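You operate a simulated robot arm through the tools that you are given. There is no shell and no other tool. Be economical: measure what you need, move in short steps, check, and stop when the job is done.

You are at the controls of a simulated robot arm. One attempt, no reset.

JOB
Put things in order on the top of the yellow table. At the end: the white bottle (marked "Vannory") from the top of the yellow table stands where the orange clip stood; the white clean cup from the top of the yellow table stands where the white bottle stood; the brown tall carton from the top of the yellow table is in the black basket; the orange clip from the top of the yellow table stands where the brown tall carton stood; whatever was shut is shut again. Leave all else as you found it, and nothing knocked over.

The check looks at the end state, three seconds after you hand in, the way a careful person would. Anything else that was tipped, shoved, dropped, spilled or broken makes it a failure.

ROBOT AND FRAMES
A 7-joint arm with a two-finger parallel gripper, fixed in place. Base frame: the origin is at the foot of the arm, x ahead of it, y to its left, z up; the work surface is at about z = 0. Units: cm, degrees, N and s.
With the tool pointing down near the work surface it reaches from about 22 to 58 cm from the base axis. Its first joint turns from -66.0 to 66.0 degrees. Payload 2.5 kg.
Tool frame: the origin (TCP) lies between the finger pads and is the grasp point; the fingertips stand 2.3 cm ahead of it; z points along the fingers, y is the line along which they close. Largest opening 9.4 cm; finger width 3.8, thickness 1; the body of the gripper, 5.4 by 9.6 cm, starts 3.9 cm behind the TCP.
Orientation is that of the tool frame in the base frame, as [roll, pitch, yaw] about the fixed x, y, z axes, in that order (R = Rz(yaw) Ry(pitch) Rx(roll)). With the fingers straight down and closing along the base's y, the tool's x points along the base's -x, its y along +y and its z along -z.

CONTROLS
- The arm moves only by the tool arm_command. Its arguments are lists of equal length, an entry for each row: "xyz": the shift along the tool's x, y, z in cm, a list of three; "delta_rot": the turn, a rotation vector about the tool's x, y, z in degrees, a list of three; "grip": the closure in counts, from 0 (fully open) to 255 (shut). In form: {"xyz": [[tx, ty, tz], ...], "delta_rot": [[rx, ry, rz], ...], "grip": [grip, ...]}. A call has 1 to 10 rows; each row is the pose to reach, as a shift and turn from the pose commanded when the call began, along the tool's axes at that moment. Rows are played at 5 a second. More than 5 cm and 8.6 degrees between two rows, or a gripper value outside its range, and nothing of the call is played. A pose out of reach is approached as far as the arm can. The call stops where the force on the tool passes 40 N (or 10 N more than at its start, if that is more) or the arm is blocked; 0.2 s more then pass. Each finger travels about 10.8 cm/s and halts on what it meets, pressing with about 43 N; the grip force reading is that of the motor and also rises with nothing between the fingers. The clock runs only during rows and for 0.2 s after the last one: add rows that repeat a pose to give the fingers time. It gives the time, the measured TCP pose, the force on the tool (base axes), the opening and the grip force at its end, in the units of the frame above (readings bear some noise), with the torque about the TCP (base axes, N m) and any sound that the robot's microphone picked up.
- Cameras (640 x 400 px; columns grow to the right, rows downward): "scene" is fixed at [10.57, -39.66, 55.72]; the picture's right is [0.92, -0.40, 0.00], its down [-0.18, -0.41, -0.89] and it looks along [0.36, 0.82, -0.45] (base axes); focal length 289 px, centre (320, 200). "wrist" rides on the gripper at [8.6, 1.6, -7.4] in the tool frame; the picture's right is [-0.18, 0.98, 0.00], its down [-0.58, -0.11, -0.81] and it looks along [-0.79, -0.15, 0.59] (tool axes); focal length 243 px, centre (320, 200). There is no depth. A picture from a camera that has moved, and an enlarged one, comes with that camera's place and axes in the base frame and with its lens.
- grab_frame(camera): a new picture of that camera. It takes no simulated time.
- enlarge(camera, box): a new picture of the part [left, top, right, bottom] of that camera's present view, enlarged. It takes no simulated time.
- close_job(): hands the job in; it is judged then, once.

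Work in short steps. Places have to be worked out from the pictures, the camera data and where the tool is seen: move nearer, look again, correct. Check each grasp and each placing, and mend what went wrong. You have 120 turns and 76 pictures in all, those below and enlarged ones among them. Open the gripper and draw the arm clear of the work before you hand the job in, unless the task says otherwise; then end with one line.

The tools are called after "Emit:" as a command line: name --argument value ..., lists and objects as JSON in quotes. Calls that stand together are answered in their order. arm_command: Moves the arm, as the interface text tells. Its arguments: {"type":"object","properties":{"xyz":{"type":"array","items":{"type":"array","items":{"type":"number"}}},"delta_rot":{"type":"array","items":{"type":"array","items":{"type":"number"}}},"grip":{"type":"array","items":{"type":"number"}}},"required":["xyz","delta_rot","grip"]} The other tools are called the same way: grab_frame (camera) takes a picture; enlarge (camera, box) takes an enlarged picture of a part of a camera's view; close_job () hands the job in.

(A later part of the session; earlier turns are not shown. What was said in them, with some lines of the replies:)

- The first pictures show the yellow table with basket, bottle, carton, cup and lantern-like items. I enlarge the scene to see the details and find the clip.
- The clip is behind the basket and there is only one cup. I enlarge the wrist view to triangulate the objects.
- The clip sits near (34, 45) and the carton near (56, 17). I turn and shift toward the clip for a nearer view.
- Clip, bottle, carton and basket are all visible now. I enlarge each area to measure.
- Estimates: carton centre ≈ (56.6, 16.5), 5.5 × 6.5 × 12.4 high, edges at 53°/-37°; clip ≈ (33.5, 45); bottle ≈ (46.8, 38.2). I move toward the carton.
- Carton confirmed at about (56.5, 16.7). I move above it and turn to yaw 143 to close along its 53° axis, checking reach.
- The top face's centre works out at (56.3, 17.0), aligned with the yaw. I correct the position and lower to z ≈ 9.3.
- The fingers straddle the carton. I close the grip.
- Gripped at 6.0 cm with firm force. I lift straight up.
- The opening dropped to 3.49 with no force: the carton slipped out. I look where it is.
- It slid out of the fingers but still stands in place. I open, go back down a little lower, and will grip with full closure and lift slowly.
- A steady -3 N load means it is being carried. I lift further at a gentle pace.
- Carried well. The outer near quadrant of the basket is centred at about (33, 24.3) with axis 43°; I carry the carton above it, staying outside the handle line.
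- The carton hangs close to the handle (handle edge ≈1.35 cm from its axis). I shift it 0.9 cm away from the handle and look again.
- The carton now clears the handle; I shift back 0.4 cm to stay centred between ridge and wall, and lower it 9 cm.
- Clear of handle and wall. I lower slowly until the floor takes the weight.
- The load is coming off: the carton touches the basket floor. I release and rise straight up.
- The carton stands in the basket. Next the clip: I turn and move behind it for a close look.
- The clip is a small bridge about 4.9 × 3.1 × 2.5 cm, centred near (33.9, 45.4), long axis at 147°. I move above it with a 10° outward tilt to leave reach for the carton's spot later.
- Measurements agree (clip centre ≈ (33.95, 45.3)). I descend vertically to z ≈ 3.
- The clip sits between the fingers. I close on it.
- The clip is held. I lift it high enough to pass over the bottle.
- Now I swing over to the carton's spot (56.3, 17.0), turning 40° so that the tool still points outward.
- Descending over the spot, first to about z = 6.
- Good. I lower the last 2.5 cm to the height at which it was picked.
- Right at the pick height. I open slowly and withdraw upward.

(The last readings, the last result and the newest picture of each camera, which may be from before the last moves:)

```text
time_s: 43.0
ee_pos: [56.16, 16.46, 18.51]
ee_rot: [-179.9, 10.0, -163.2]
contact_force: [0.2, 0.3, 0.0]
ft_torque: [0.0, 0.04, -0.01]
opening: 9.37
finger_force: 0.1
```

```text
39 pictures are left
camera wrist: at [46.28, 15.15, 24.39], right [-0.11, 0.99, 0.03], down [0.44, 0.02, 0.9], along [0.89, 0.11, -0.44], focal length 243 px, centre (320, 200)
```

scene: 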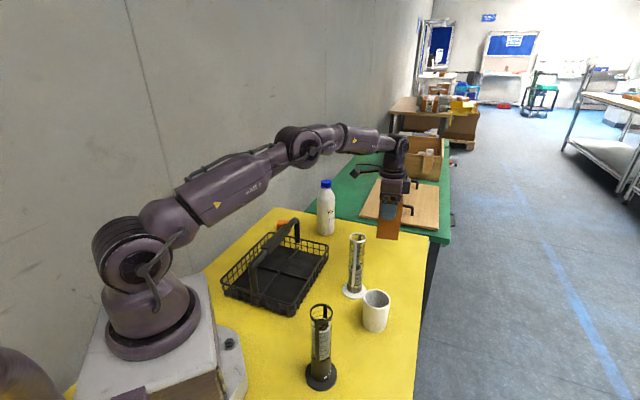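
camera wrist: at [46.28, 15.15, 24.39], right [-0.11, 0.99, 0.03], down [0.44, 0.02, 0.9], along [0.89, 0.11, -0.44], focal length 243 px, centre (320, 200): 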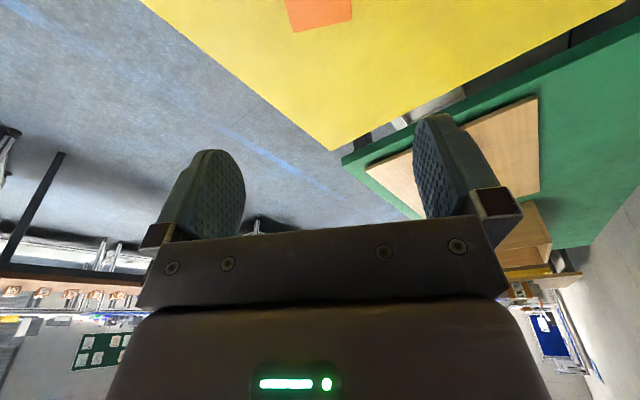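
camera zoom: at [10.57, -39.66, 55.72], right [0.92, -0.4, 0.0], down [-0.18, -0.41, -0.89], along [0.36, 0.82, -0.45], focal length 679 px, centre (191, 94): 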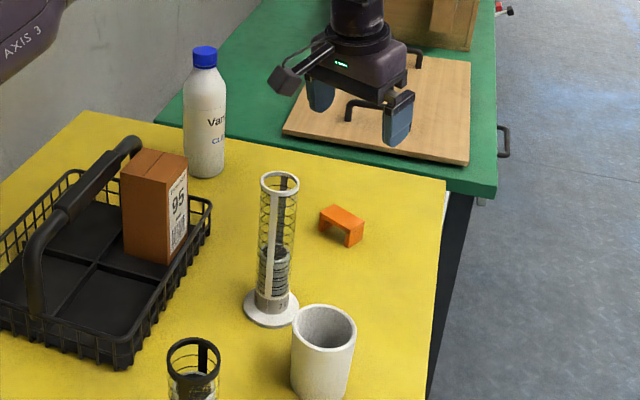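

The clip stands on the carton's former place. Next the bottle: I raise and turn toward it for a measuring view.

Emit:
arm_command --xyz '[[1.5, 2.3, -2], [3.4, 5.1, -3.5], [5.2, 8, -5], [7.1, 10.9, -6.4], [8.9, 13.6, -7.7], [10.6, 16.2, -9], [10.6, 16.2, -9]]' --delta_rot '[[-0.6, 0, -3.5], [-1.3, 0, -7], [-2, 0, -11], [-2.6, 0, -15], [-3.2, 0, -18.5], [-3.9, 0, -22.06], [-3.9, 0, -22.06]]' --grip '[0, 0, 0, 0, 0, 0, 0]'

Emit:
grab_frame --camera "wrist"

Emit:
enlarge --camera "scene" --box '[300, 170, 350, 245]'

```text
time_s: 44.6
ee_pos: [40.05, 28.86, 25.44]
ee_rot: [-179.9, 10.0, -140.9]
contact_force: [0.4, -1.2, 0.3]
ft_torque: [0.01, 0.0, -0.04]
opening: 9.4
finger_force: 0.1
```

```text
38 pictures are left
camera wrist: at [31.34, 23.76, 31.28], right [-0.48, 0.88, 0.03], down [0.4, 0.19, 0.9], along [0.78, 0.44, -0.44], focal length 243 px, centre (320, 200)
```

wrist: 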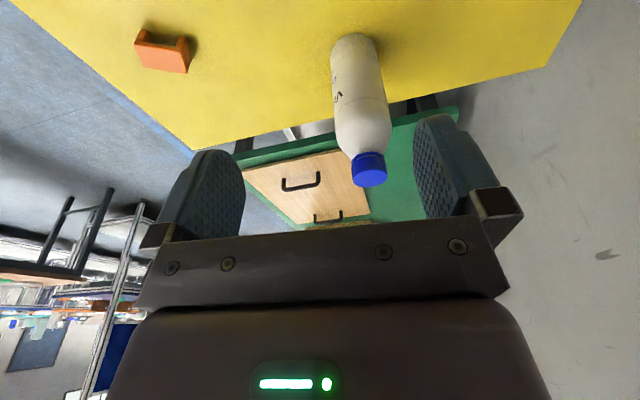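

```text
5.33 times, centred on (325, 208) of scene
camera zoom: at [10.57, -39.66, 55.72], right [0.92, -0.4, 0.0], down [-0.18, -0.41, -0.89], along [0.36, 0.82, -0.45], focal length 1540 px, centre (293, 160)
```

zoom: 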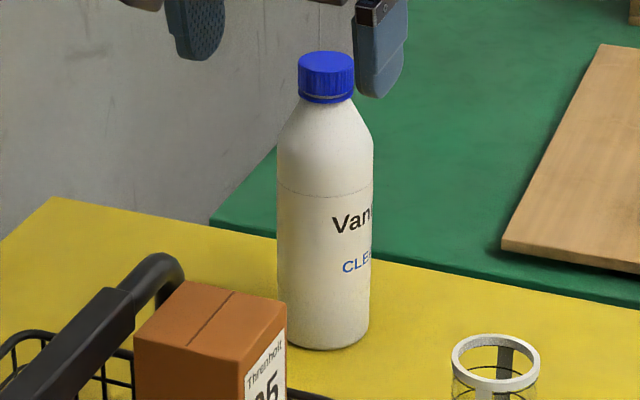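

Emit:
enlarge --camera "wrist" --box '[300, 20, 420, 200]'

```text
2.22 times, centred on (360, 110) of wrist
camera zoom: at [31.34, 23.76, 31.28], right [-0.48, 0.88, 0.03], down [0.4, 0.19, 0.9], along [0.78, 0.44, -0.44], focal length 539 px, centre (231, 400)
```

zoom: 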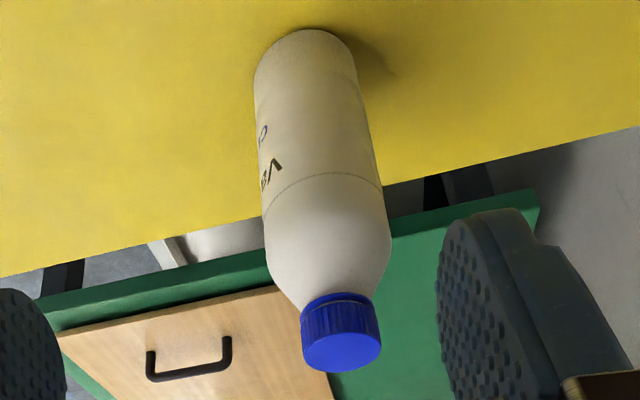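

Triangulated: bottle axis ≈ (47.1, 38.6), cap from z ≈ 16.5 to 18.8, 3.5 cm wide. I move above it to grip the cap from above.

Emit:
arm_command --xyz '[[-3, 0.8, 0.5], [-6.5, 1.8, 1.2], [-9.5, 2.6, 1.8], [-11.2, 3.1, 2.4], [-11.2, 3.1, 2.4]]' --delta_rot '[[0, 0, 0], [0, 0, 0], [0, 0, 0], [0, 0, 0], [0, 0, 0]]' --grip '[0, 0, 0, 0, 0]'

Emit:
grab_frame --camera "wrist"

Emit:
enlarge --camera "scene" --box '[280, 130, 370, 250]'

```text
time_s: 45.8
ee_pos: [47.01, 38.62, 24.99]
ee_rot: [-179.9, 9.9, -140.9]
contact_force: [0.1, -0.6, 0.2]
ft_torque: [-0.03, 0.0, 0.0]
opening: 9.43
finger_force: 0.0
```

```text
35 pictures are left
camera wrist: at [38.24, 33.54, 30.91], right [-0.48, 0.88, 0.03], down [0.4, 0.19, 0.9], along [0.78, 0.44, -0.44], focal length 243 px, centre (320, 200)
```

wrist: 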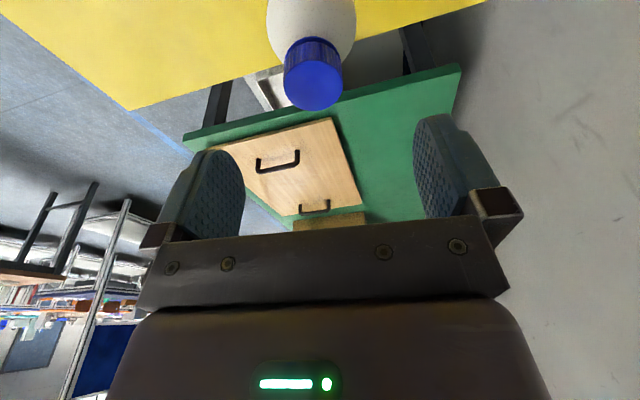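

```text
3.33 times, centred on (325, 190) of scene
camera zoom: at [10.57, -39.66, 55.72], right [0.92, -0.4, 0.0], down [-0.18, -0.41, -0.89], along [0.36, 0.82, -0.45], focal length 962 px, centre (303, 233)
```

zoom: 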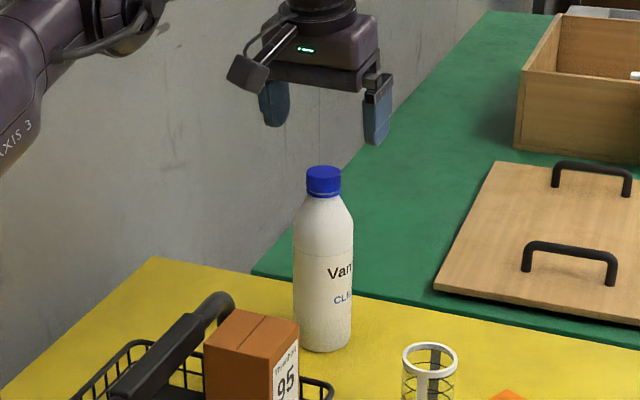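

The cap is nearly centred under the tool. I descend to z ≈ 19.2.

Emit:
arm_command --xyz '[[0.3, -0.15, 1], [0.6, -0.15, 2.5], [0.9, -0.15, 4], [1.1, -0.15, 5.2], [1.2, -0.15, 5.7], [1.2, -0.15, 5.7]]' --delta_rot '[[0, 0, 0], [0, 0, 0], [0, 0, 0], [0, 0, 0], [0, 0, 0], [0, 0, 0]]' --grip '[0, 0, 0, 0, 0, 0]'

Emit:
grab_frame --camera "wrist"

Emit:
enlarge --camera "scene" --box '[290, 150, 360, 220]'

```text
time_s: 47.2
ee_pos: [46.9, 38.37, 19.36]
ee_rot: [-179.9, 10.0, -140.9]
contact_force: [-0.1, 0.1, -0.2]
ft_torque: [0.02, 0.0, -0.02]
opening: 9.38
finger_force: 0.1
```

```text
33 pictures are left
camera wrist: at [38.18, 33.44, 25.17], right [-0.48, 0.88, 0.03], down [0.4, 0.19, 0.9], along [0.78, 0.44, -0.44], focal length 243 px, centre (320, 200)
```

wrist: 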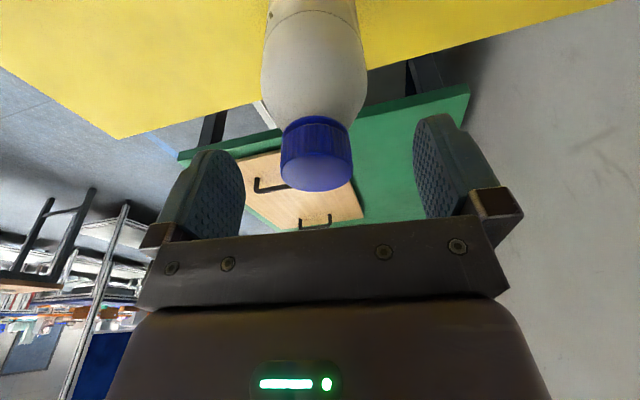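

```text
5.71 times, centred on (325, 185) of scene
camera zoom: at [10.57, -39.66, 55.72], right [0.92, -0.4, 0.0], down [-0.18, -0.41, -0.89], along [0.36, 0.82, -0.45], focal length 1650 px, centre (291, 286)
```

zoom: 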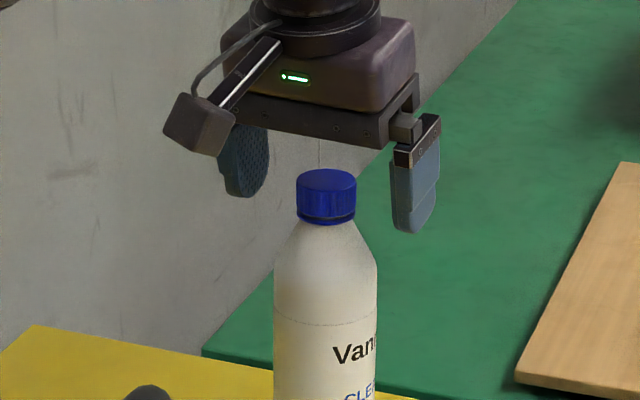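

The fingertips are level with the cap. I close on it.

Emit:
arm_command --xyz '[[0, 0, 0], [0, 0, 0], [0, 0, 0], [0, 0, 0], [0, 0, 0], [0, 0, 0]]' --delta_rot '[[0, 0, 0], [0, 0, 0], [0, 0, 0], [0, 0, 0], [0, 0, 0], [0, 0, 0]]' --grip '[60, 110, 140, 160, 255, 255]'

Emit:
arm_command --xyz '[[0, 0, -0.2], [-0.1, 0, -0.4], [-0.1, 0, -0.6], [-0.15, 0, -0.9], [-0.2, 0, -1.2], [-0.25, 0, -1.5], [-0.25, 0, -1.5]]' --delta_rot '[[0, 0, 0], [0, 0, 0], [0, 0, 0], [0, 0, 0], [0, 0, 0], [0, 0, 0], [0, 0, 0]]' --grip '[255, 255, 255, 255, 255, 255, 255]'

Emit:
enlarge --camera "scene" --box '[280, 150, 370, 250]'

```text
time_s: 48.6
ee_pos: [46.93, 38.45, 19.43]
ee_rot: [-179.9, 9.9, -141.0]
contact_force: [-0.6, -0.8, 0.8]
ft_torque: [-0.01, 0.0, 0.03]
opening: 3.11
finger_force: 42.4
```

```text
time_s: 50.2
ee_pos: [46.9, 38.52, 20.73]
ee_rot: [-180.0, 10.0, -141.0]
contact_force: [0.3, -0.6, -0.7]
ft_torque: [-0.02, -0.02, -0.01]
opening: 3.1
finger_force: 43.2
```

```text
4.00 times, centred on (325, 200) of scene
camera zoom: at [10.57, -39.66, 55.72], right [0.92, -0.4, 0.0], down [-0.18, -0.41, -0.89], along [0.36, 0.82, -0.45], focal length 1155 px, centre (300, 200)
```

zoom: 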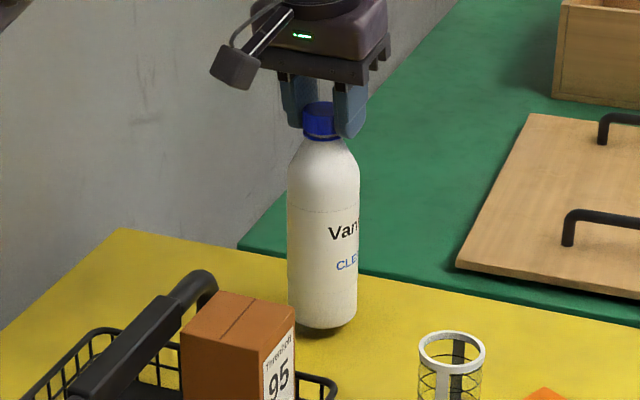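

The bottle is off the table and upright. I lift a bit more, then carry it gently to the clip's former place.

Emit:
arm_command --xyz '[[-0.2, 0, -1], [-0.4, 0, -2.2], [-0.6, 0, -3.4], [-0.7, 0, -4.2], [-0.7, 0, -4.2]]' --delta_rot '[[0, 0, 0], [0, 0, 0], [0, 0, 0], [0, 0, 0], [0, 0, 0]]' --grip '[255, 255, 255, 255, 255]'

Emit:
arm_command --xyz '[[0.2, 0.5, 0], [0.7, 1.7, -0.1], [1.4, 3.4, -0.2], [2.1, 5.1, -0.4], [2.8, 6.8, -0.5], [3.6, 8.5, -0.6], [4.3, 10.2, -0.8], [5, 11.9, -0.9], [5.5, 13, -1], [5.7, 13.5, -1]]' --delta_rot '[[0, 0, 0], [-0.2, 0, -1.5], [-0.5, 0, -3], [-0.8, 0, -5], [-1.2, 0, -7], [-1.5, 0, -8.5], [-1.8, 0, -10], [-2, 0, -11.5], [-2.3, 0, -13], [-2.45, 0, -13.9]]' --grip '[255, 255, 255, 255, 255, 255, 255, 255, 255, 255]'

Emit:
enlarge --camera "scene" --box '[240, 110, 360, 250]'

Emit:
grab_frame --camera "wrist"

```text
time_s: 51.4
ee_pos: [46.92, 38.5, 25.06]
ee_rot: [-179.8, 10.0, -140.9]
contact_force: [0.3, -0.2, -1.5]
ft_torque: [-0.03, 0.02, 0.03]
opening: 3.13
finger_force: 42.4
```

```text
time_s: 53.6
ee_pos: [34.02, 45.29, 24.95]
ee_rot: [-179.9, 10.0, -126.8]
contact_force: [-1.9, 0.0, -2.2]
ft_torque: [0.0, 0.0, 0.02]
opening: 3.14
finger_force: 43.1
```

```text
2.86 times, centred on (300, 180) of scene
camera zoom: at [10.57, -39.66, 55.72], right [0.92, -0.4, 0.0], down [-0.18, -0.41, -0.89], along [0.36, 0.82, -0.45], focal length 825 px, centre (377, 257)
```

zoom: 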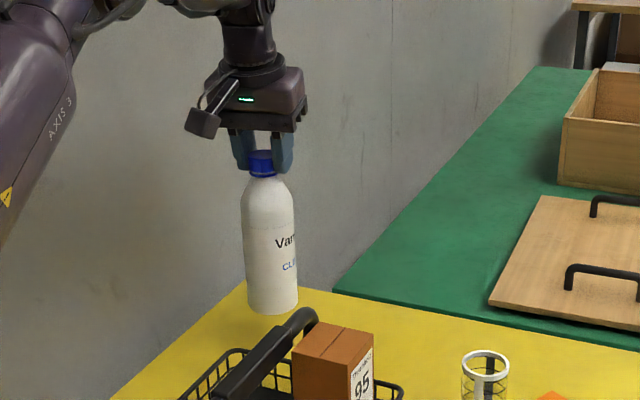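

```text
29 pictures are left
camera wrist: at [26.68, 38.3, 30.75], right [-0.68, 0.73, 0.03], down [0.34, 0.28, 0.9], along [0.65, 0.62, -0.44], focal length 243 px, centre (320, 200)
```

wrist: 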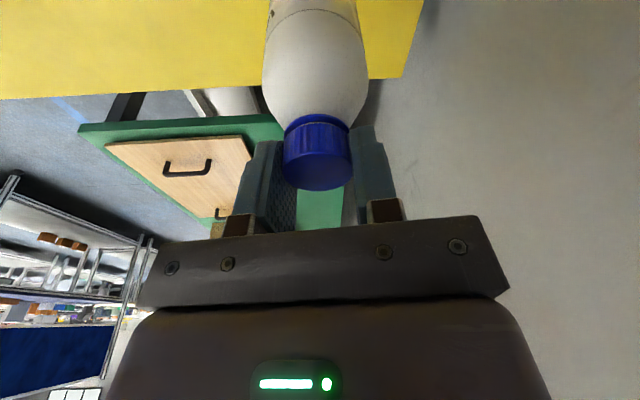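

The bottle hangs plumb over the spot. I lower it slowly to the height at which it was picked.

Emit:
arm_command --xyz '[[0.15, 0, 0.8], [0.3, 0, 1.8], [0.5, 0, 2.8], [0.65, 0, 3.8], [0.8, 0, 4.5], [0.86, 0, 4.9], [0.9, 0, 5.1], [0.9, 0, 5.1]]' --delta_rot '[[0, 0, 0], [0, 0, 0], [0, 0, 0], [0, 0, 0], [0, 0, 0], [0, 0, 0], [0, 0, 0], [0, 0, 0]]' --grip '[255, 255, 255, 255, 255, 255, 255, 255]'

Emit:
arm_command --xyz '[[0, 0, 0.1], [0.03, 0, 0.2], [0.05, 0, 0.3], [0.05, 0, 0.3]]' --delta_rot '[[0, 0, 0], [0, 0, 0], [0, 0, 0], [0, 0, 0]]' --grip '[255, 255, 255, 255]'

```text
time_s: 55.4
ee_pos: [33.89, 45.23, 19.62]
ee_rot: [-179.8, 10.1, -126.8]
contact_force: [-0.2, 0.7, -1.5]
ft_torque: [0.03, 0.0, 0.02]
opening: 3.13
finger_force: 43.0
```

```text
time_s: 56.4
ee_pos: [33.96, 45.16, 19.44]
ee_rot: [-179.9, 10.0, -126.7]
contact_force: [0.5, -0.1, -2.2]
ft_torque: [0.0, 0.0, 0.01]
opening: 3.13
finger_force: 42.8
```

The load still shows, so a touch lower.

Emit:
arm_command --xyz '[[0, 0, 0.1], [0.03, 0, 0.2], [0.03, 0, 0.2]]' --delta_rot '[[0, 0, 0], [0, 0, 0], [0, 0, 0]]' --grip '[255, 255, 255]'

Emit:
enlarge --camera "scene" --box '[250, 150, 330, 250]'

```text
time_s: 57.2
ee_pos: [33.99, 45.23, 19.32]
ee_rot: [-179.8, 10.1, -126.8]
contact_force: [-0.3, -0.4, 4.3]
ft_torque: [-0.04, 0.04, 0.0]
opening: 3.12
finger_force: 43.3
```

```text
4.00 times, centred on (290, 200) of scene
camera zoom: at [10.57, -39.67, 55.72], right [0.92, -0.4, 0.0], down [-0.18, -0.41, -0.89], along [0.36, 0.82, -0.45], focal length 1155 px, centre (440, 200)
```

zoom: 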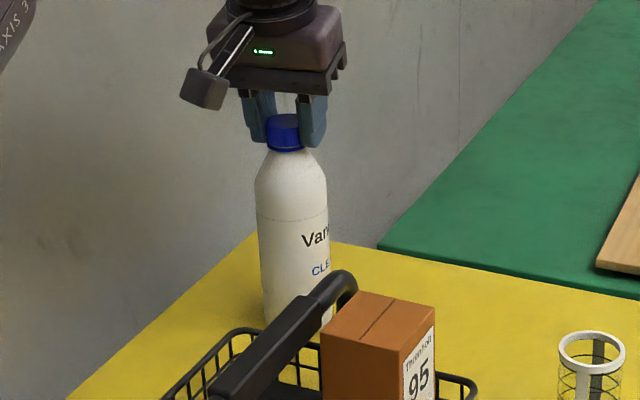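

Contact with the table (+4 N). I open gently and rise straight off.

Emit:
arm_command --xyz '[[0, 0, 0], [0, 0, 0], [0, 0, 0], [0, 0, 0], [-0.2, 0, -1], [-0.6, 0, -3.5], [-1.2, 0, -7], [-1.2, 0, -7]]' --delta_rot '[[0, 0, 0], [0, 0, 0], [0, 0, 0], [0, 0, 0], [0, 0, 0], [0, 0, 0], [0, 0, 0], [0, 0, 0]]' --grip '[160, 140, 80, 20, 0, 0, 0, 0]'

Emit:
enlarge --camera "scene" --box '[220, 150, 450, 330]'

Emit:
grab_frame --camera "wrist"

```text
time_s: 59.0
ee_pos: [33.87, 45.34, 26.19]
ee_rot: [-179.8, 10.0, -126.8]
contact_force: [-0.5, 0.5, 0.3]
ft_torque: [0.01, -0.03, 0.01]
opening: 9.38
finger_force: 0.1
```

```text
2.22 times, centred on (335, 240) of scene
camera zoom: at [10.57, -39.66, 55.72], right [0.92, -0.4, 0.0], down [-0.18, -0.41, -0.89], along [0.36, 0.82, -0.45], focal length 642 px, centre (287, 111)
```

zoom: 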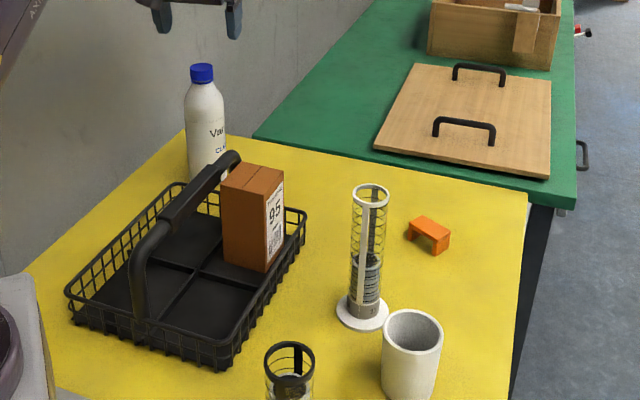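

```text
26 pictures are left
camera wrist: at [26.69, 38.25, 32.0], right [-0.68, 0.73, 0.03], down [0.34, 0.28, 0.9], along [0.65, 0.62, -0.44], focal length 243 px, centre (320, 200)
```

wrist: 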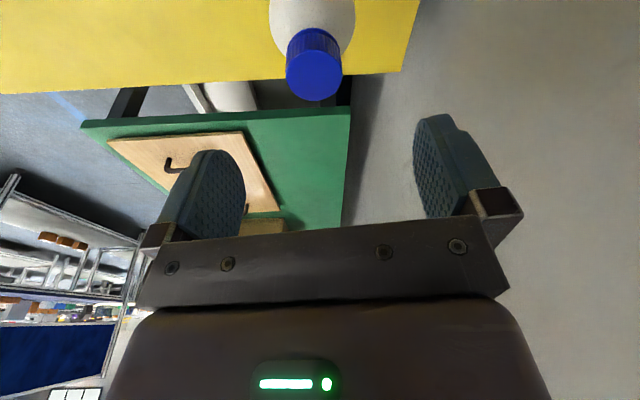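

The bottle stands at the clip's former place. Now the cup: I swing over at height to view it.

Emit:
arm_command --xyz '[[3.5, -2.4, -0.6], [7.3, -5.1, -1.3], [11.1, -7.7, -1.9], [14.9, -10.3, -2.6], [18.7, -13, -3.3], [22.5, -15.6, -4], [26.3, -18.2, -4.6], [30.1, -20.9, -5.3], [33.9, -23.5, -6], [37.5, -26, -6.6]]' --delta_rot '[[0.97, 0, 5.5], [1.94, 0, 11], [2.9, 0, 16.6], [3.9, 0, 22.1], [4.85, 0, 27.6], [5.8, 0, 33.1], [6.8, 0, 38.6], [7.8, 0, 44.2], [8.7, 0, 49.7], [9.7, 0, 55.2]]' --grip '[0, 0, 0, 0, 0, 0, 0, 0, 0, 0]'

Emit:
grab_frame --camera "wrist"

```text
time_s: 61.2
ee_pos: [31.64, -0.68, 26.38]
ee_rot: [179.9, 10.1, 177.1]
contact_force: [-0.4, 0.2, 0.4]
ft_torque: [0.0, -0.03, -0.01]
opening: 9.4
finger_force: 0.1
```

```text
25 pictures are left
camera wrist: at [21.86, 1.26, 32.22], right [0.23, 0.97, 0.03], down [0.43, -0.13, 0.9], along [0.88, -0.19, -0.44], focal length 243 px, centre (320, 200)
```

wrist: 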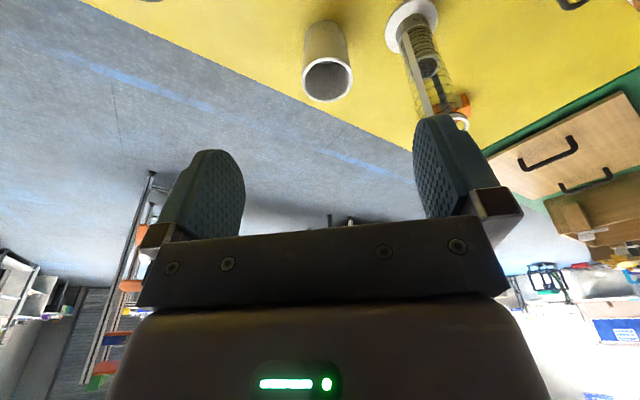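

Emit:
enlarge --camera "wrist" --box '[280, 0, 460, 120]'

Emit:
enlarge --camera "scene" --box '[335, 270, 425, 345]'

```text
3.33 times, centred on (370, 60) of wrist
camera zoom: at [21.86, 1.26, 32.22], right [0.23, 0.97, 0.03], down [0.43, -0.13, 0.9], along [0.88, -0.19, -0.44], focal length 809 px, centre (153, 667)
```

zoom: 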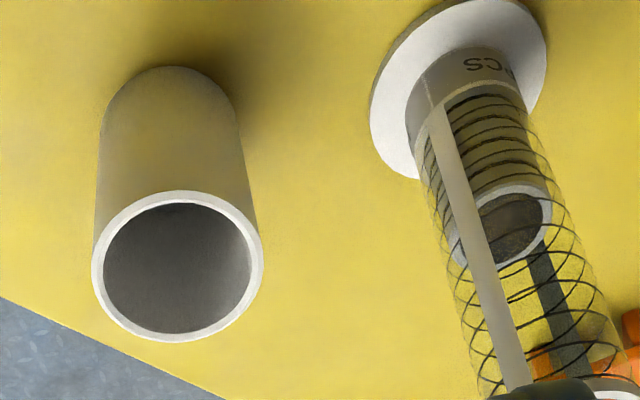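

```text
5.33 times, centred on (380, 308) of scene
camera zoom: at [10.57, -39.66, 55.72], right [0.92, -0.4, 0.0], down [-0.18, -0.41, -0.89], along [0.36, 0.82, -0.45], focal length 1540 px, centre (0, -373)
```

zoom: 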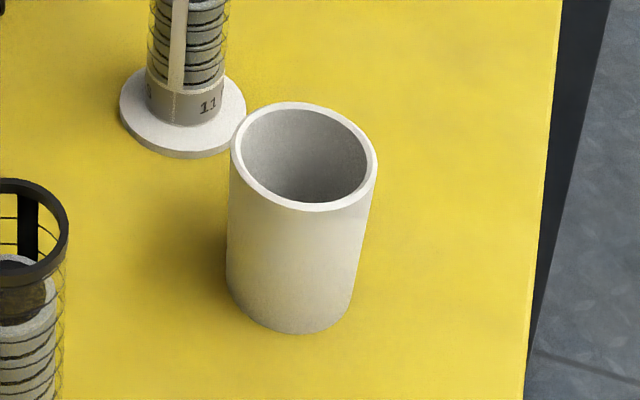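

The cup's centre is about (41.1, -1.4), 6 cm wide, 7.3 cm high. I move above it and tilt to 20° outward for later reach.

Emit:
arm_command --xyz '[[-2, 0, 3], [-4, -0.1, 6], [-6, -0.2, 9.5], [-7.2, -0.2, 12.5], [-7.2, -0.2, 13.9], [-7.2, -0.2, 13.9]]' --delta_rot '[[0, -2, 0], [0, -4, 0], [0, -6, 0], [0, -8, 0], [0, -10, 0], [0, -10, 0]]' --grip '[20, 20, 20, 20, 20, 20]'

Emit:
grab_frame --camera "wrist"

Emit:
enlarge --camera "scene" --box '[310, 220, 430, 345]'

```text
time_s: 62.6
ee_pos: [41.42, -1.71, 13.81]
ee_rot: [180.0, 20.1, 177.1]
contact_force: [0.8, 0.3, 0.0]
ft_torque: [0.01, -0.01, 0.0]
opening: 8.7
finger_force: 0.2
```

```text
22 pictures are left
camera wrist: at [30.81, 0.35, 17.93], right [0.22, 0.97, 0.06], down [0.26, -0.12, 0.96], along [0.94, -0.2, -0.28], focal length 243 px, centre (320, 200)
```

wrist: 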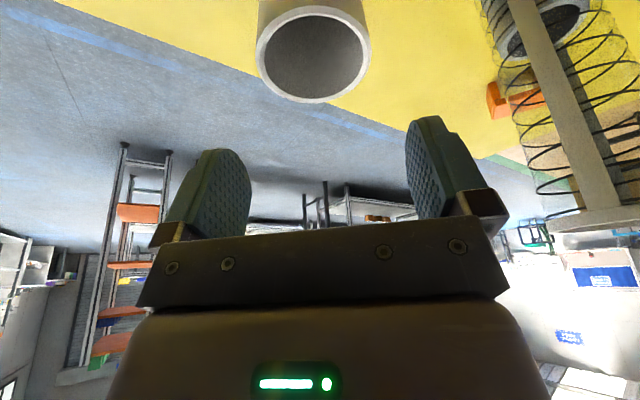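

```text
3.20 times, centred on (370, 282) of scene
camera zoom: at [10.57, -39.66, 55.72], right [0.92, -0.4, 0.0], down [-0.18, -0.41, -0.89], along [0.36, 0.82, -0.45], focal length 924 px, centre (160, -64)
```

zoom: 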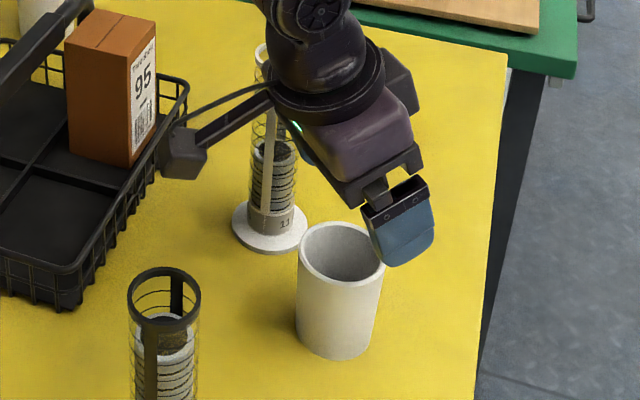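

I correct 0.6 cm inward and descend to z ≈ 5 around the cup.

Emit:
arm_command --xyz '[[0.56, 0.2, -0.2], [1.4, 0.2, 2], [2.2, 0.2, 4.3], [3, 0.2, 6.5], [3.57, 0.2, 8.07], [3.57, 0.2, 8.07]]' --delta_rot '[[0, 0, 0], [0, 0, 0], [0, 0, 0], [0, 0, 0], [0, 0, 0], [0, 0, 0]]' --grip '[20, 20, 20, 20, 20, 20]'

Emit:
grab_frame --camera "wrist"

Emit:
enlarge --camera "scene" --box '[310, 220, 430, 345]'

```text
time_s: 64.0
ee_pos: [40.94, -1.44, 4.96]
ee_rot: [180.0, 20.2, 177.2]
contact_force: [-1.0, -0.1, 0.1]
ft_torque: [-0.02, -0.02, -0.01]
opening: 8.65
finger_force: 0.1
```

```text
20 pictures are left
camera wrist: at [30.3, 0.58, 9.01], right [0.22, 0.97, 0.06], down [0.26, -0.12, 0.96], along [0.94, -0.2, -0.28], focal length 243 px, centre (320, 200)
```

wrist: 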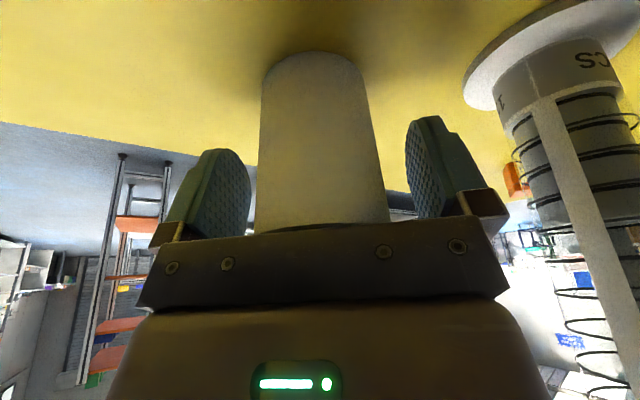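

```text
3.20 times, centred on (370, 282) of scene
camera zoom: at [10.57, -39.66, 55.72], right [0.92, -0.4, 0.0], down [-0.18, -0.41, -0.89], along [0.36, 0.82, -0.45], focal length 924 px, centre (160, -64)
```

zoom: 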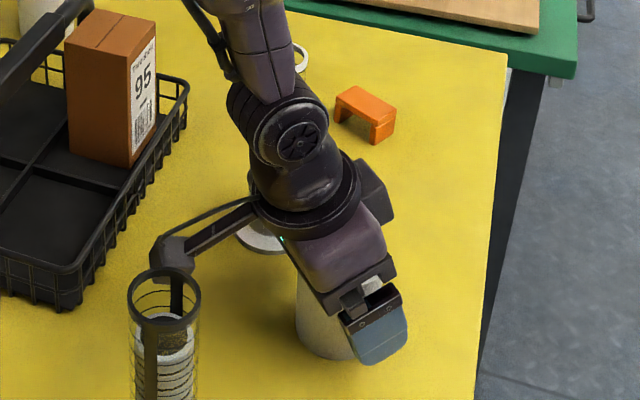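

The fingers straddle the cup evenly. I close and lift slightly.

Emit:
arm_command --xyz '[[0, 0, 0], [0, 0, 0], [0, 0, 0], [0, 0, 0], [0, 0, 0], [0, 0, 0]]' --delta_rot '[[0, 0, 0], [0, 0, 0], [0, 0, 0], [0, 0, 0], [0, 0, 0], [0, 0, 0]]' --grip '[50, 75, 95, 120, 255, 255]'

Emit:
arm_command --xyz '[[-0.07, 0, -0.2], [-0.14, 0, -0.4], [-0.2, 0, -0.6], [-0.3, 0, -0.9], [-0.4, 0, -1.2], [-0.5, 0, -1.5], [-0.5, 0, -1.5]]' --delta_rot '[[0, 0, 0], [0, 0, 0], [0, 0, 0], [0, 0, 0], [0, 0, 0], [0, 0, 0], [0, 0, 0]]' --grip '[255, 255, 255, 255, 255, 255, 255]'

Emit:
grab_frame --camera "wrist"

```text
time_s: 65.4
ee_pos: [40.9, -1.51, 5.04]
ee_rot: [179.9, 20.1, 177.1]
contact_force: [-0.3, 0.8, 0.9]
ft_torque: [0.09, 0.03, -0.01]
opening: 5.69
finger_force: 43.5
```

```text
time_s: 67.0
ee_pos: [40.9, -1.26, 6.85]
ee_rot: [179.9, 20.1, 177.0]
contact_force: [0.5, -0.2, -0.4]
ft_torque: [-0.02, 0.03, 0.0]
opening: 5.69
finger_force: 42.9
```

```text
18 pictures are left
camera wrist: at [30.2, 0.72, 10.89], right [0.22, 0.97, 0.06], down [0.26, -0.12, 0.96], along [0.94, -0.2, -0.28], focal length 243 px, centre (320, 200)
```

wrist: 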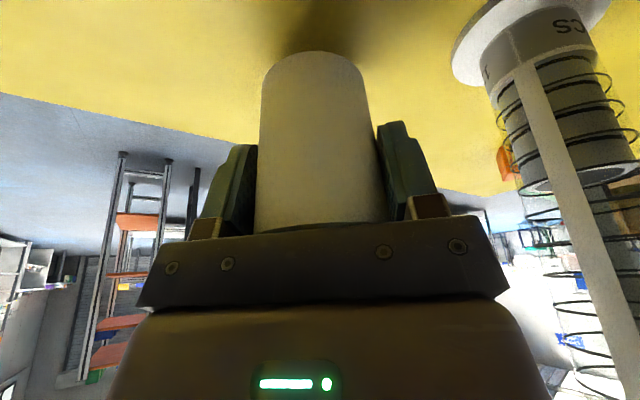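

The cup is held. I lift it well above the other objects.

Emit:
arm_command --xyz '[[-0.3, 0, -0.8], [-0.9, 0, -2.4], [-1.6, 0, -4.4], [-2.3, 0, -6.4], [-3.1, 0, -8.5], [-3.8, 0, -10.5], [-4.6, 0, -12.6], [-5.4, 0, -14.7], [-6.1, 0, -16.7], [-6.5, 0, -17.8]]' --delta_rot '[[0, 0, 0], [0, 0, 0], [0, 0, 0], [0, 0, 0], [0, 0, 0], [0, 0, 0], [0, 0, 0], [0, 0, 0], [0, 0, 0], [0, 0, 0]]' --grip '[255, 255, 255, 255, 255, 255, 255, 255, 255, 255]'

```text
time_s: 69.2
ee_pos: [40.83, -1.42, 25.82]
ee_rot: [-179.9, 20.1, 177.3]
contact_force: [-1.2, 0.5, 0.3]
ft_torque: [0.01, 0.05, -0.01]
opening: 5.7
finger_force: 42.3
```

I carry the cup halfway toward the bottle's former place.

Emit:
arm_command --xyz '[[0, 0.6, 0], [-0.2, 2, 0.1], [-0.4, 4.2, 0.15], [-0.6, 6.6, 0.2], [-0.9, 9, 0.3], [-1.1, 11.4, 0.4], [-1.35, 13.8, 0.5], [-1.6, 16.2, 0.6], [-1.8, 18.6, 0.65], [-1.94, 20, 0.7]]' --delta_rot '[[0, 0, 0], [-0.7, 0, -2], [-1.5, 0, -4.1], [-2.3, 0, -6.3], [-3.1, 0, -8.5], [-4, 0, -11], [-4.8, 0, -13.2], [-5.6, 0, -15.4], [-6.5, 0, -17.8], [-7.2, 0, -19.75]]' --grip '[255, 255, 255, 255, 255, 255, 255, 255, 255, 255]'

```text
time_s: 71.4
ee_pos: [43.86, 18.71, 25.71]
ee_rot: [-179.9, 20.1, -161.7]
contact_force: [-0.1, 0.3, -0.1]
ft_torque: [0.01, 0.0, -0.04]
opening: 5.69
finger_force: 42.3
```

Second half of the carry.

Emit:
arm_command --xyz '[[-0.3, 0.6, 0.1], [-1, 2, 0.4], [-2, 4.1, 0.7], [-3, 6.2, 1.1], [-4, 8.3, 1.4], [-4.9, 10.4, 1.8], [-5.9, 12.5, 2.2], [-6.9, 14.6, 2.5], [-7.8, 16.5, 2.85], [-8.4, 17.7, 3.06]]' --delta_rot '[[0, 0, 0], [-0.7, 0, -2], [-1.5, 0, -4.1], [-2.3, 0, -6.3], [-3.1, 0, -8.5], [-4, 0, -11], [-4.8, 0, -13.2], [-5.6, 0, -15.4], [-6.5, 0, -17.8], [-7.2, 0, -19.75]]' --grip '[255, 255, 255, 255, 255, 255, 255, 255, 255, 255]'

Emit:
enlarge --camera "scene" --box '[240, 110, 400, 250]'

```text
time_s: 73.6
ee_pos: [46.65, 37.9, 25.66]
ee_rot: [-179.8, 20.0, -140.7]
contact_force: [0.1, 0.8, -0.7]
ft_torque: [0.0, -0.01, -0.02]
opening: 5.7
finger_force: 43.5
```

```text
2.86 times, centred on (320, 180) of scene
camera zoom: at [10.57, -39.66, 55.72], right [0.92, -0.4, 0.0], down [-0.18, -0.41, -0.89], along [0.36, 0.82, -0.45], focal length 825 px, centre (320, 257)
```

zoom: 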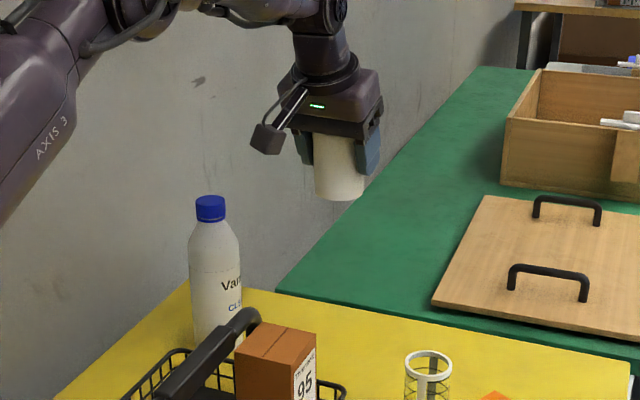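

Descending over the bottle's former place, first to z ≈ 8.

Emit:
arm_command --xyz '[[0.1, 0.2, 1.5], [0.8, 0.2, 3.5], [1.5, 0.2, 5.5], [2.2, 0.2, 7.5], [2.9, 0.2, 9.5], [3.6, 0.2, 11.5], [4.3, 0.2, 13.5], [5, 0.2, 15.2], [5.6, 0.2, 16.6], [5.6, 0.2, 16.6]]' --delta_rot '[[0, 0, 0], [0, 0, 0], [0, 0, 0], [0, 0, 0], [0, 0, 0], [0, 0, 0], [0, 0, 0], [0, 0, 0], [0, 0, 0], [0, 0, 0]]' --grip '[255, 255, 255, 255, 255, 255, 255, 255, 255, 255]'

Emit:
enlarge --camera "scene" --box '[240, 150, 390, 270]'

Emit:
grab_frame --camera "wrist"

```text
time_s: 75.8
ee_pos: [47.21, 38.38, 8.02]
ee_rot: [-179.9, 20.1, -140.8]
contact_force: [0.4, 0.2, -0.9]
ft_torque: [0.03, 0.02, -0.02]
opening: 5.71
finger_force: 43.1
```

```text
3.33 times, centred on (315, 210) of scene
camera zoom: at [10.57, -39.66, 55.72], right [0.92, -0.4, 0.0], down [-0.18, -0.41, -0.89], along [0.36, 0.82, -0.45], focal length 962 px, centre (337, 167)
```

zoom: 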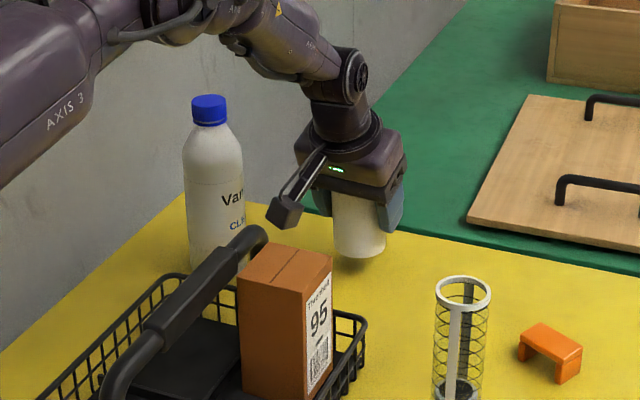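

```text
15 pictures are left
camera wrist: at [37.81, 32.8, 12.17], right [-0.49, 0.87, 0.06], down [0.28, 0.09, 0.96], along [0.83, 0.48, -0.28], focal length 243 px, centre (320, 200)
```

wrist: 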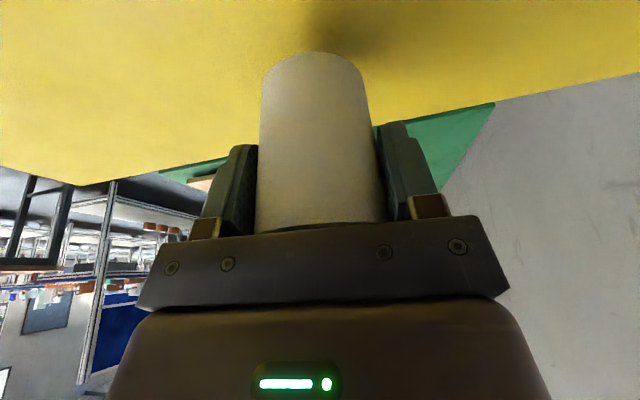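

Clear all round. I correct slightly inward and lower to the pick height.

Emit:
arm_command --xyz '[[0.4, 0.1, 0.3], [0.7, 0.15, 1], [0.95, 0.15, 1.7], [1.1, 0.15, 2.1], [1.2, 0.15, 2.4], [1.23, 0.15, 2.5], [1.23, 0.15, 2.5]]' --delta_rot '[[0, 0, 0], [0, 0, 0], [0, 0, 0], [0, 0, 0], [0, 0, 0], [0, 0, 0], [0, 0, 0]]' --grip '[255, 255, 255, 255, 255, 255, 255]'

```text
time_s: 77.4
ee_pos: [46.63, 38.43, 5.4]
ee_rot: [-179.9, 20.1, -140.8]
contact_force: [0.0, 0.0, -0.9]
ft_torque: [0.01, 0.03, 0.01]
opening: 5.69
finger_force: 42.7
```

Emit:
arm_command --xyz '[[-0.1, 0, 0.1], [-0.07, 0, 0.2], [-0.03, 0, 0.3], [0, 0, 0.37], [0, 0, 0.37]]' --delta_rot '[[0, 0, 0], [0, 0, 0], [0, 0, 0], [0, 0, 0], [0, 0, 0]]' --grip '[255, 255, 255, 255, 255]'

```text
time_s: 78.6
ee_pos: [46.74, 38.54, 5.02]
ee_rot: [-179.9, 20.0, -140.8]
contact_force: [-0.1, -0.1, -0.2]
ft_torque: [-0.04, 0.0, 0.0]
opening: 5.71
finger_force: 42.7
```

At pick height. I open slowly and withdraw straight up.

Emit:
arm_command --xyz '[[0.03, 0, 0.07], [0.03, 0, 0.07], [0.03, 0, 0.07], [0.03, 0, 0.07], [-0.3, 0, -0.9], [-1.3, 0, -3.7], [-2.7, 0, -7.5], [-4.3, 0, -11.8], [-5.8, 0, -16]]' --delta_rot '[[0, 0, 0], [0, 0, 0], [0, 0, 0], [0, 0, 0], [0, 0, 0], [0, 0, 0], [0, 0, 0], [0, 0, 0], [0, 0, 0]]' --grip '[95, 80, 40, 15, 15, 15, 15, 15, 15]'

Emit:
grab_frame --camera "scene"

Emit:
enlarge --camera "scene" --box '[240, 160, 400, 280]'

```text
time_s: 80.6
ee_pos: [46.71, 38.53, 22.08]
ee_rot: [-179.9, 20.0, -140.9]
contact_force: [0.0, 0.0, -0.5]
ft_torque: [-0.02, 0.0, -0.01]
opening: 8.87
finger_force: 0.0
```

```text
14 pictures are left
```

scene: 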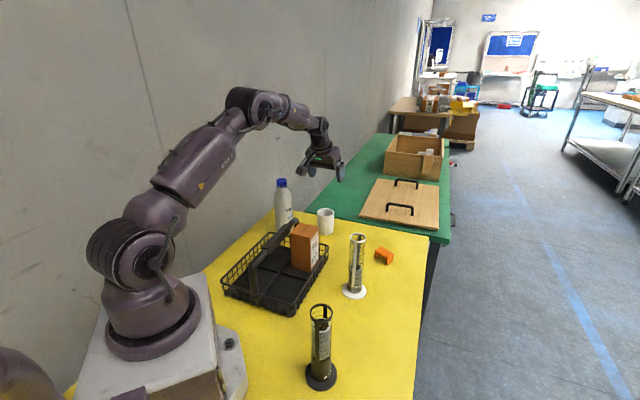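

```text
3.33 times, centred on (320, 220) of scene
camera zoom: at [10.57, -39.66, 55.72], right [0.92, -0.4, 0.0], down [-0.18, -0.41, -0.89], along [0.36, 0.82, -0.45], focal length 962 px, centre (320, 133)
```

zoom: 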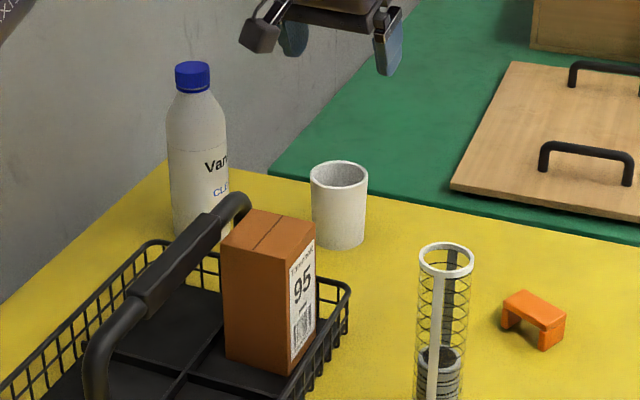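

Everything is upright and the cup's base pixel matches where the bottle stood. I draw the arm up and back, clear of the work.

Emit:
arm_command --xyz '[[-0.5, 0, -3], [-1, 0, -7], [0, 0, -11], [3, 0, -14], [7, 0, -17], [11, 0, -19], [11, 0, -19]]' --delta_rot '[[0, 0, 0], [0, 0, 0], [0, 0, 0], [0, 0, 0], [0, 0, 0], [0, 0, 0], [0, 0, 0]]' --grip '[0, 0, 0, 0, 0, 0, 0]'

Emit:
grab_frame --camera "scene"

```text
time_s: 82.2
ee_pos: [33.68, 28.04, 35.86]
ee_rot: [-179.9, 20.1, -140.9]
contact_force: [-0.3, -0.8, 0.9]
ft_torque: [-0.01, 0.01, 0.02]
opening: 9.4
finger_force: 0.0
```

```text
12 pictures are left
```

scene: 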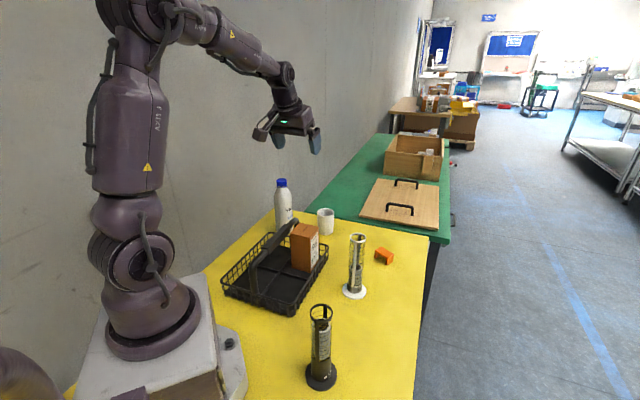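

The final picture shows every object in its place, nothing tipped, and the arm clear with its gripper open. I hand in.

Emit:
close_job

```text
The job is handed in.
```

The job is handed in: carton in the basket, clip where the carton stood, bottle where the clip stood, cup where the bottle stood; nothing was knocked over, though the carton slipped from the grip on the first lift and stayed standing.
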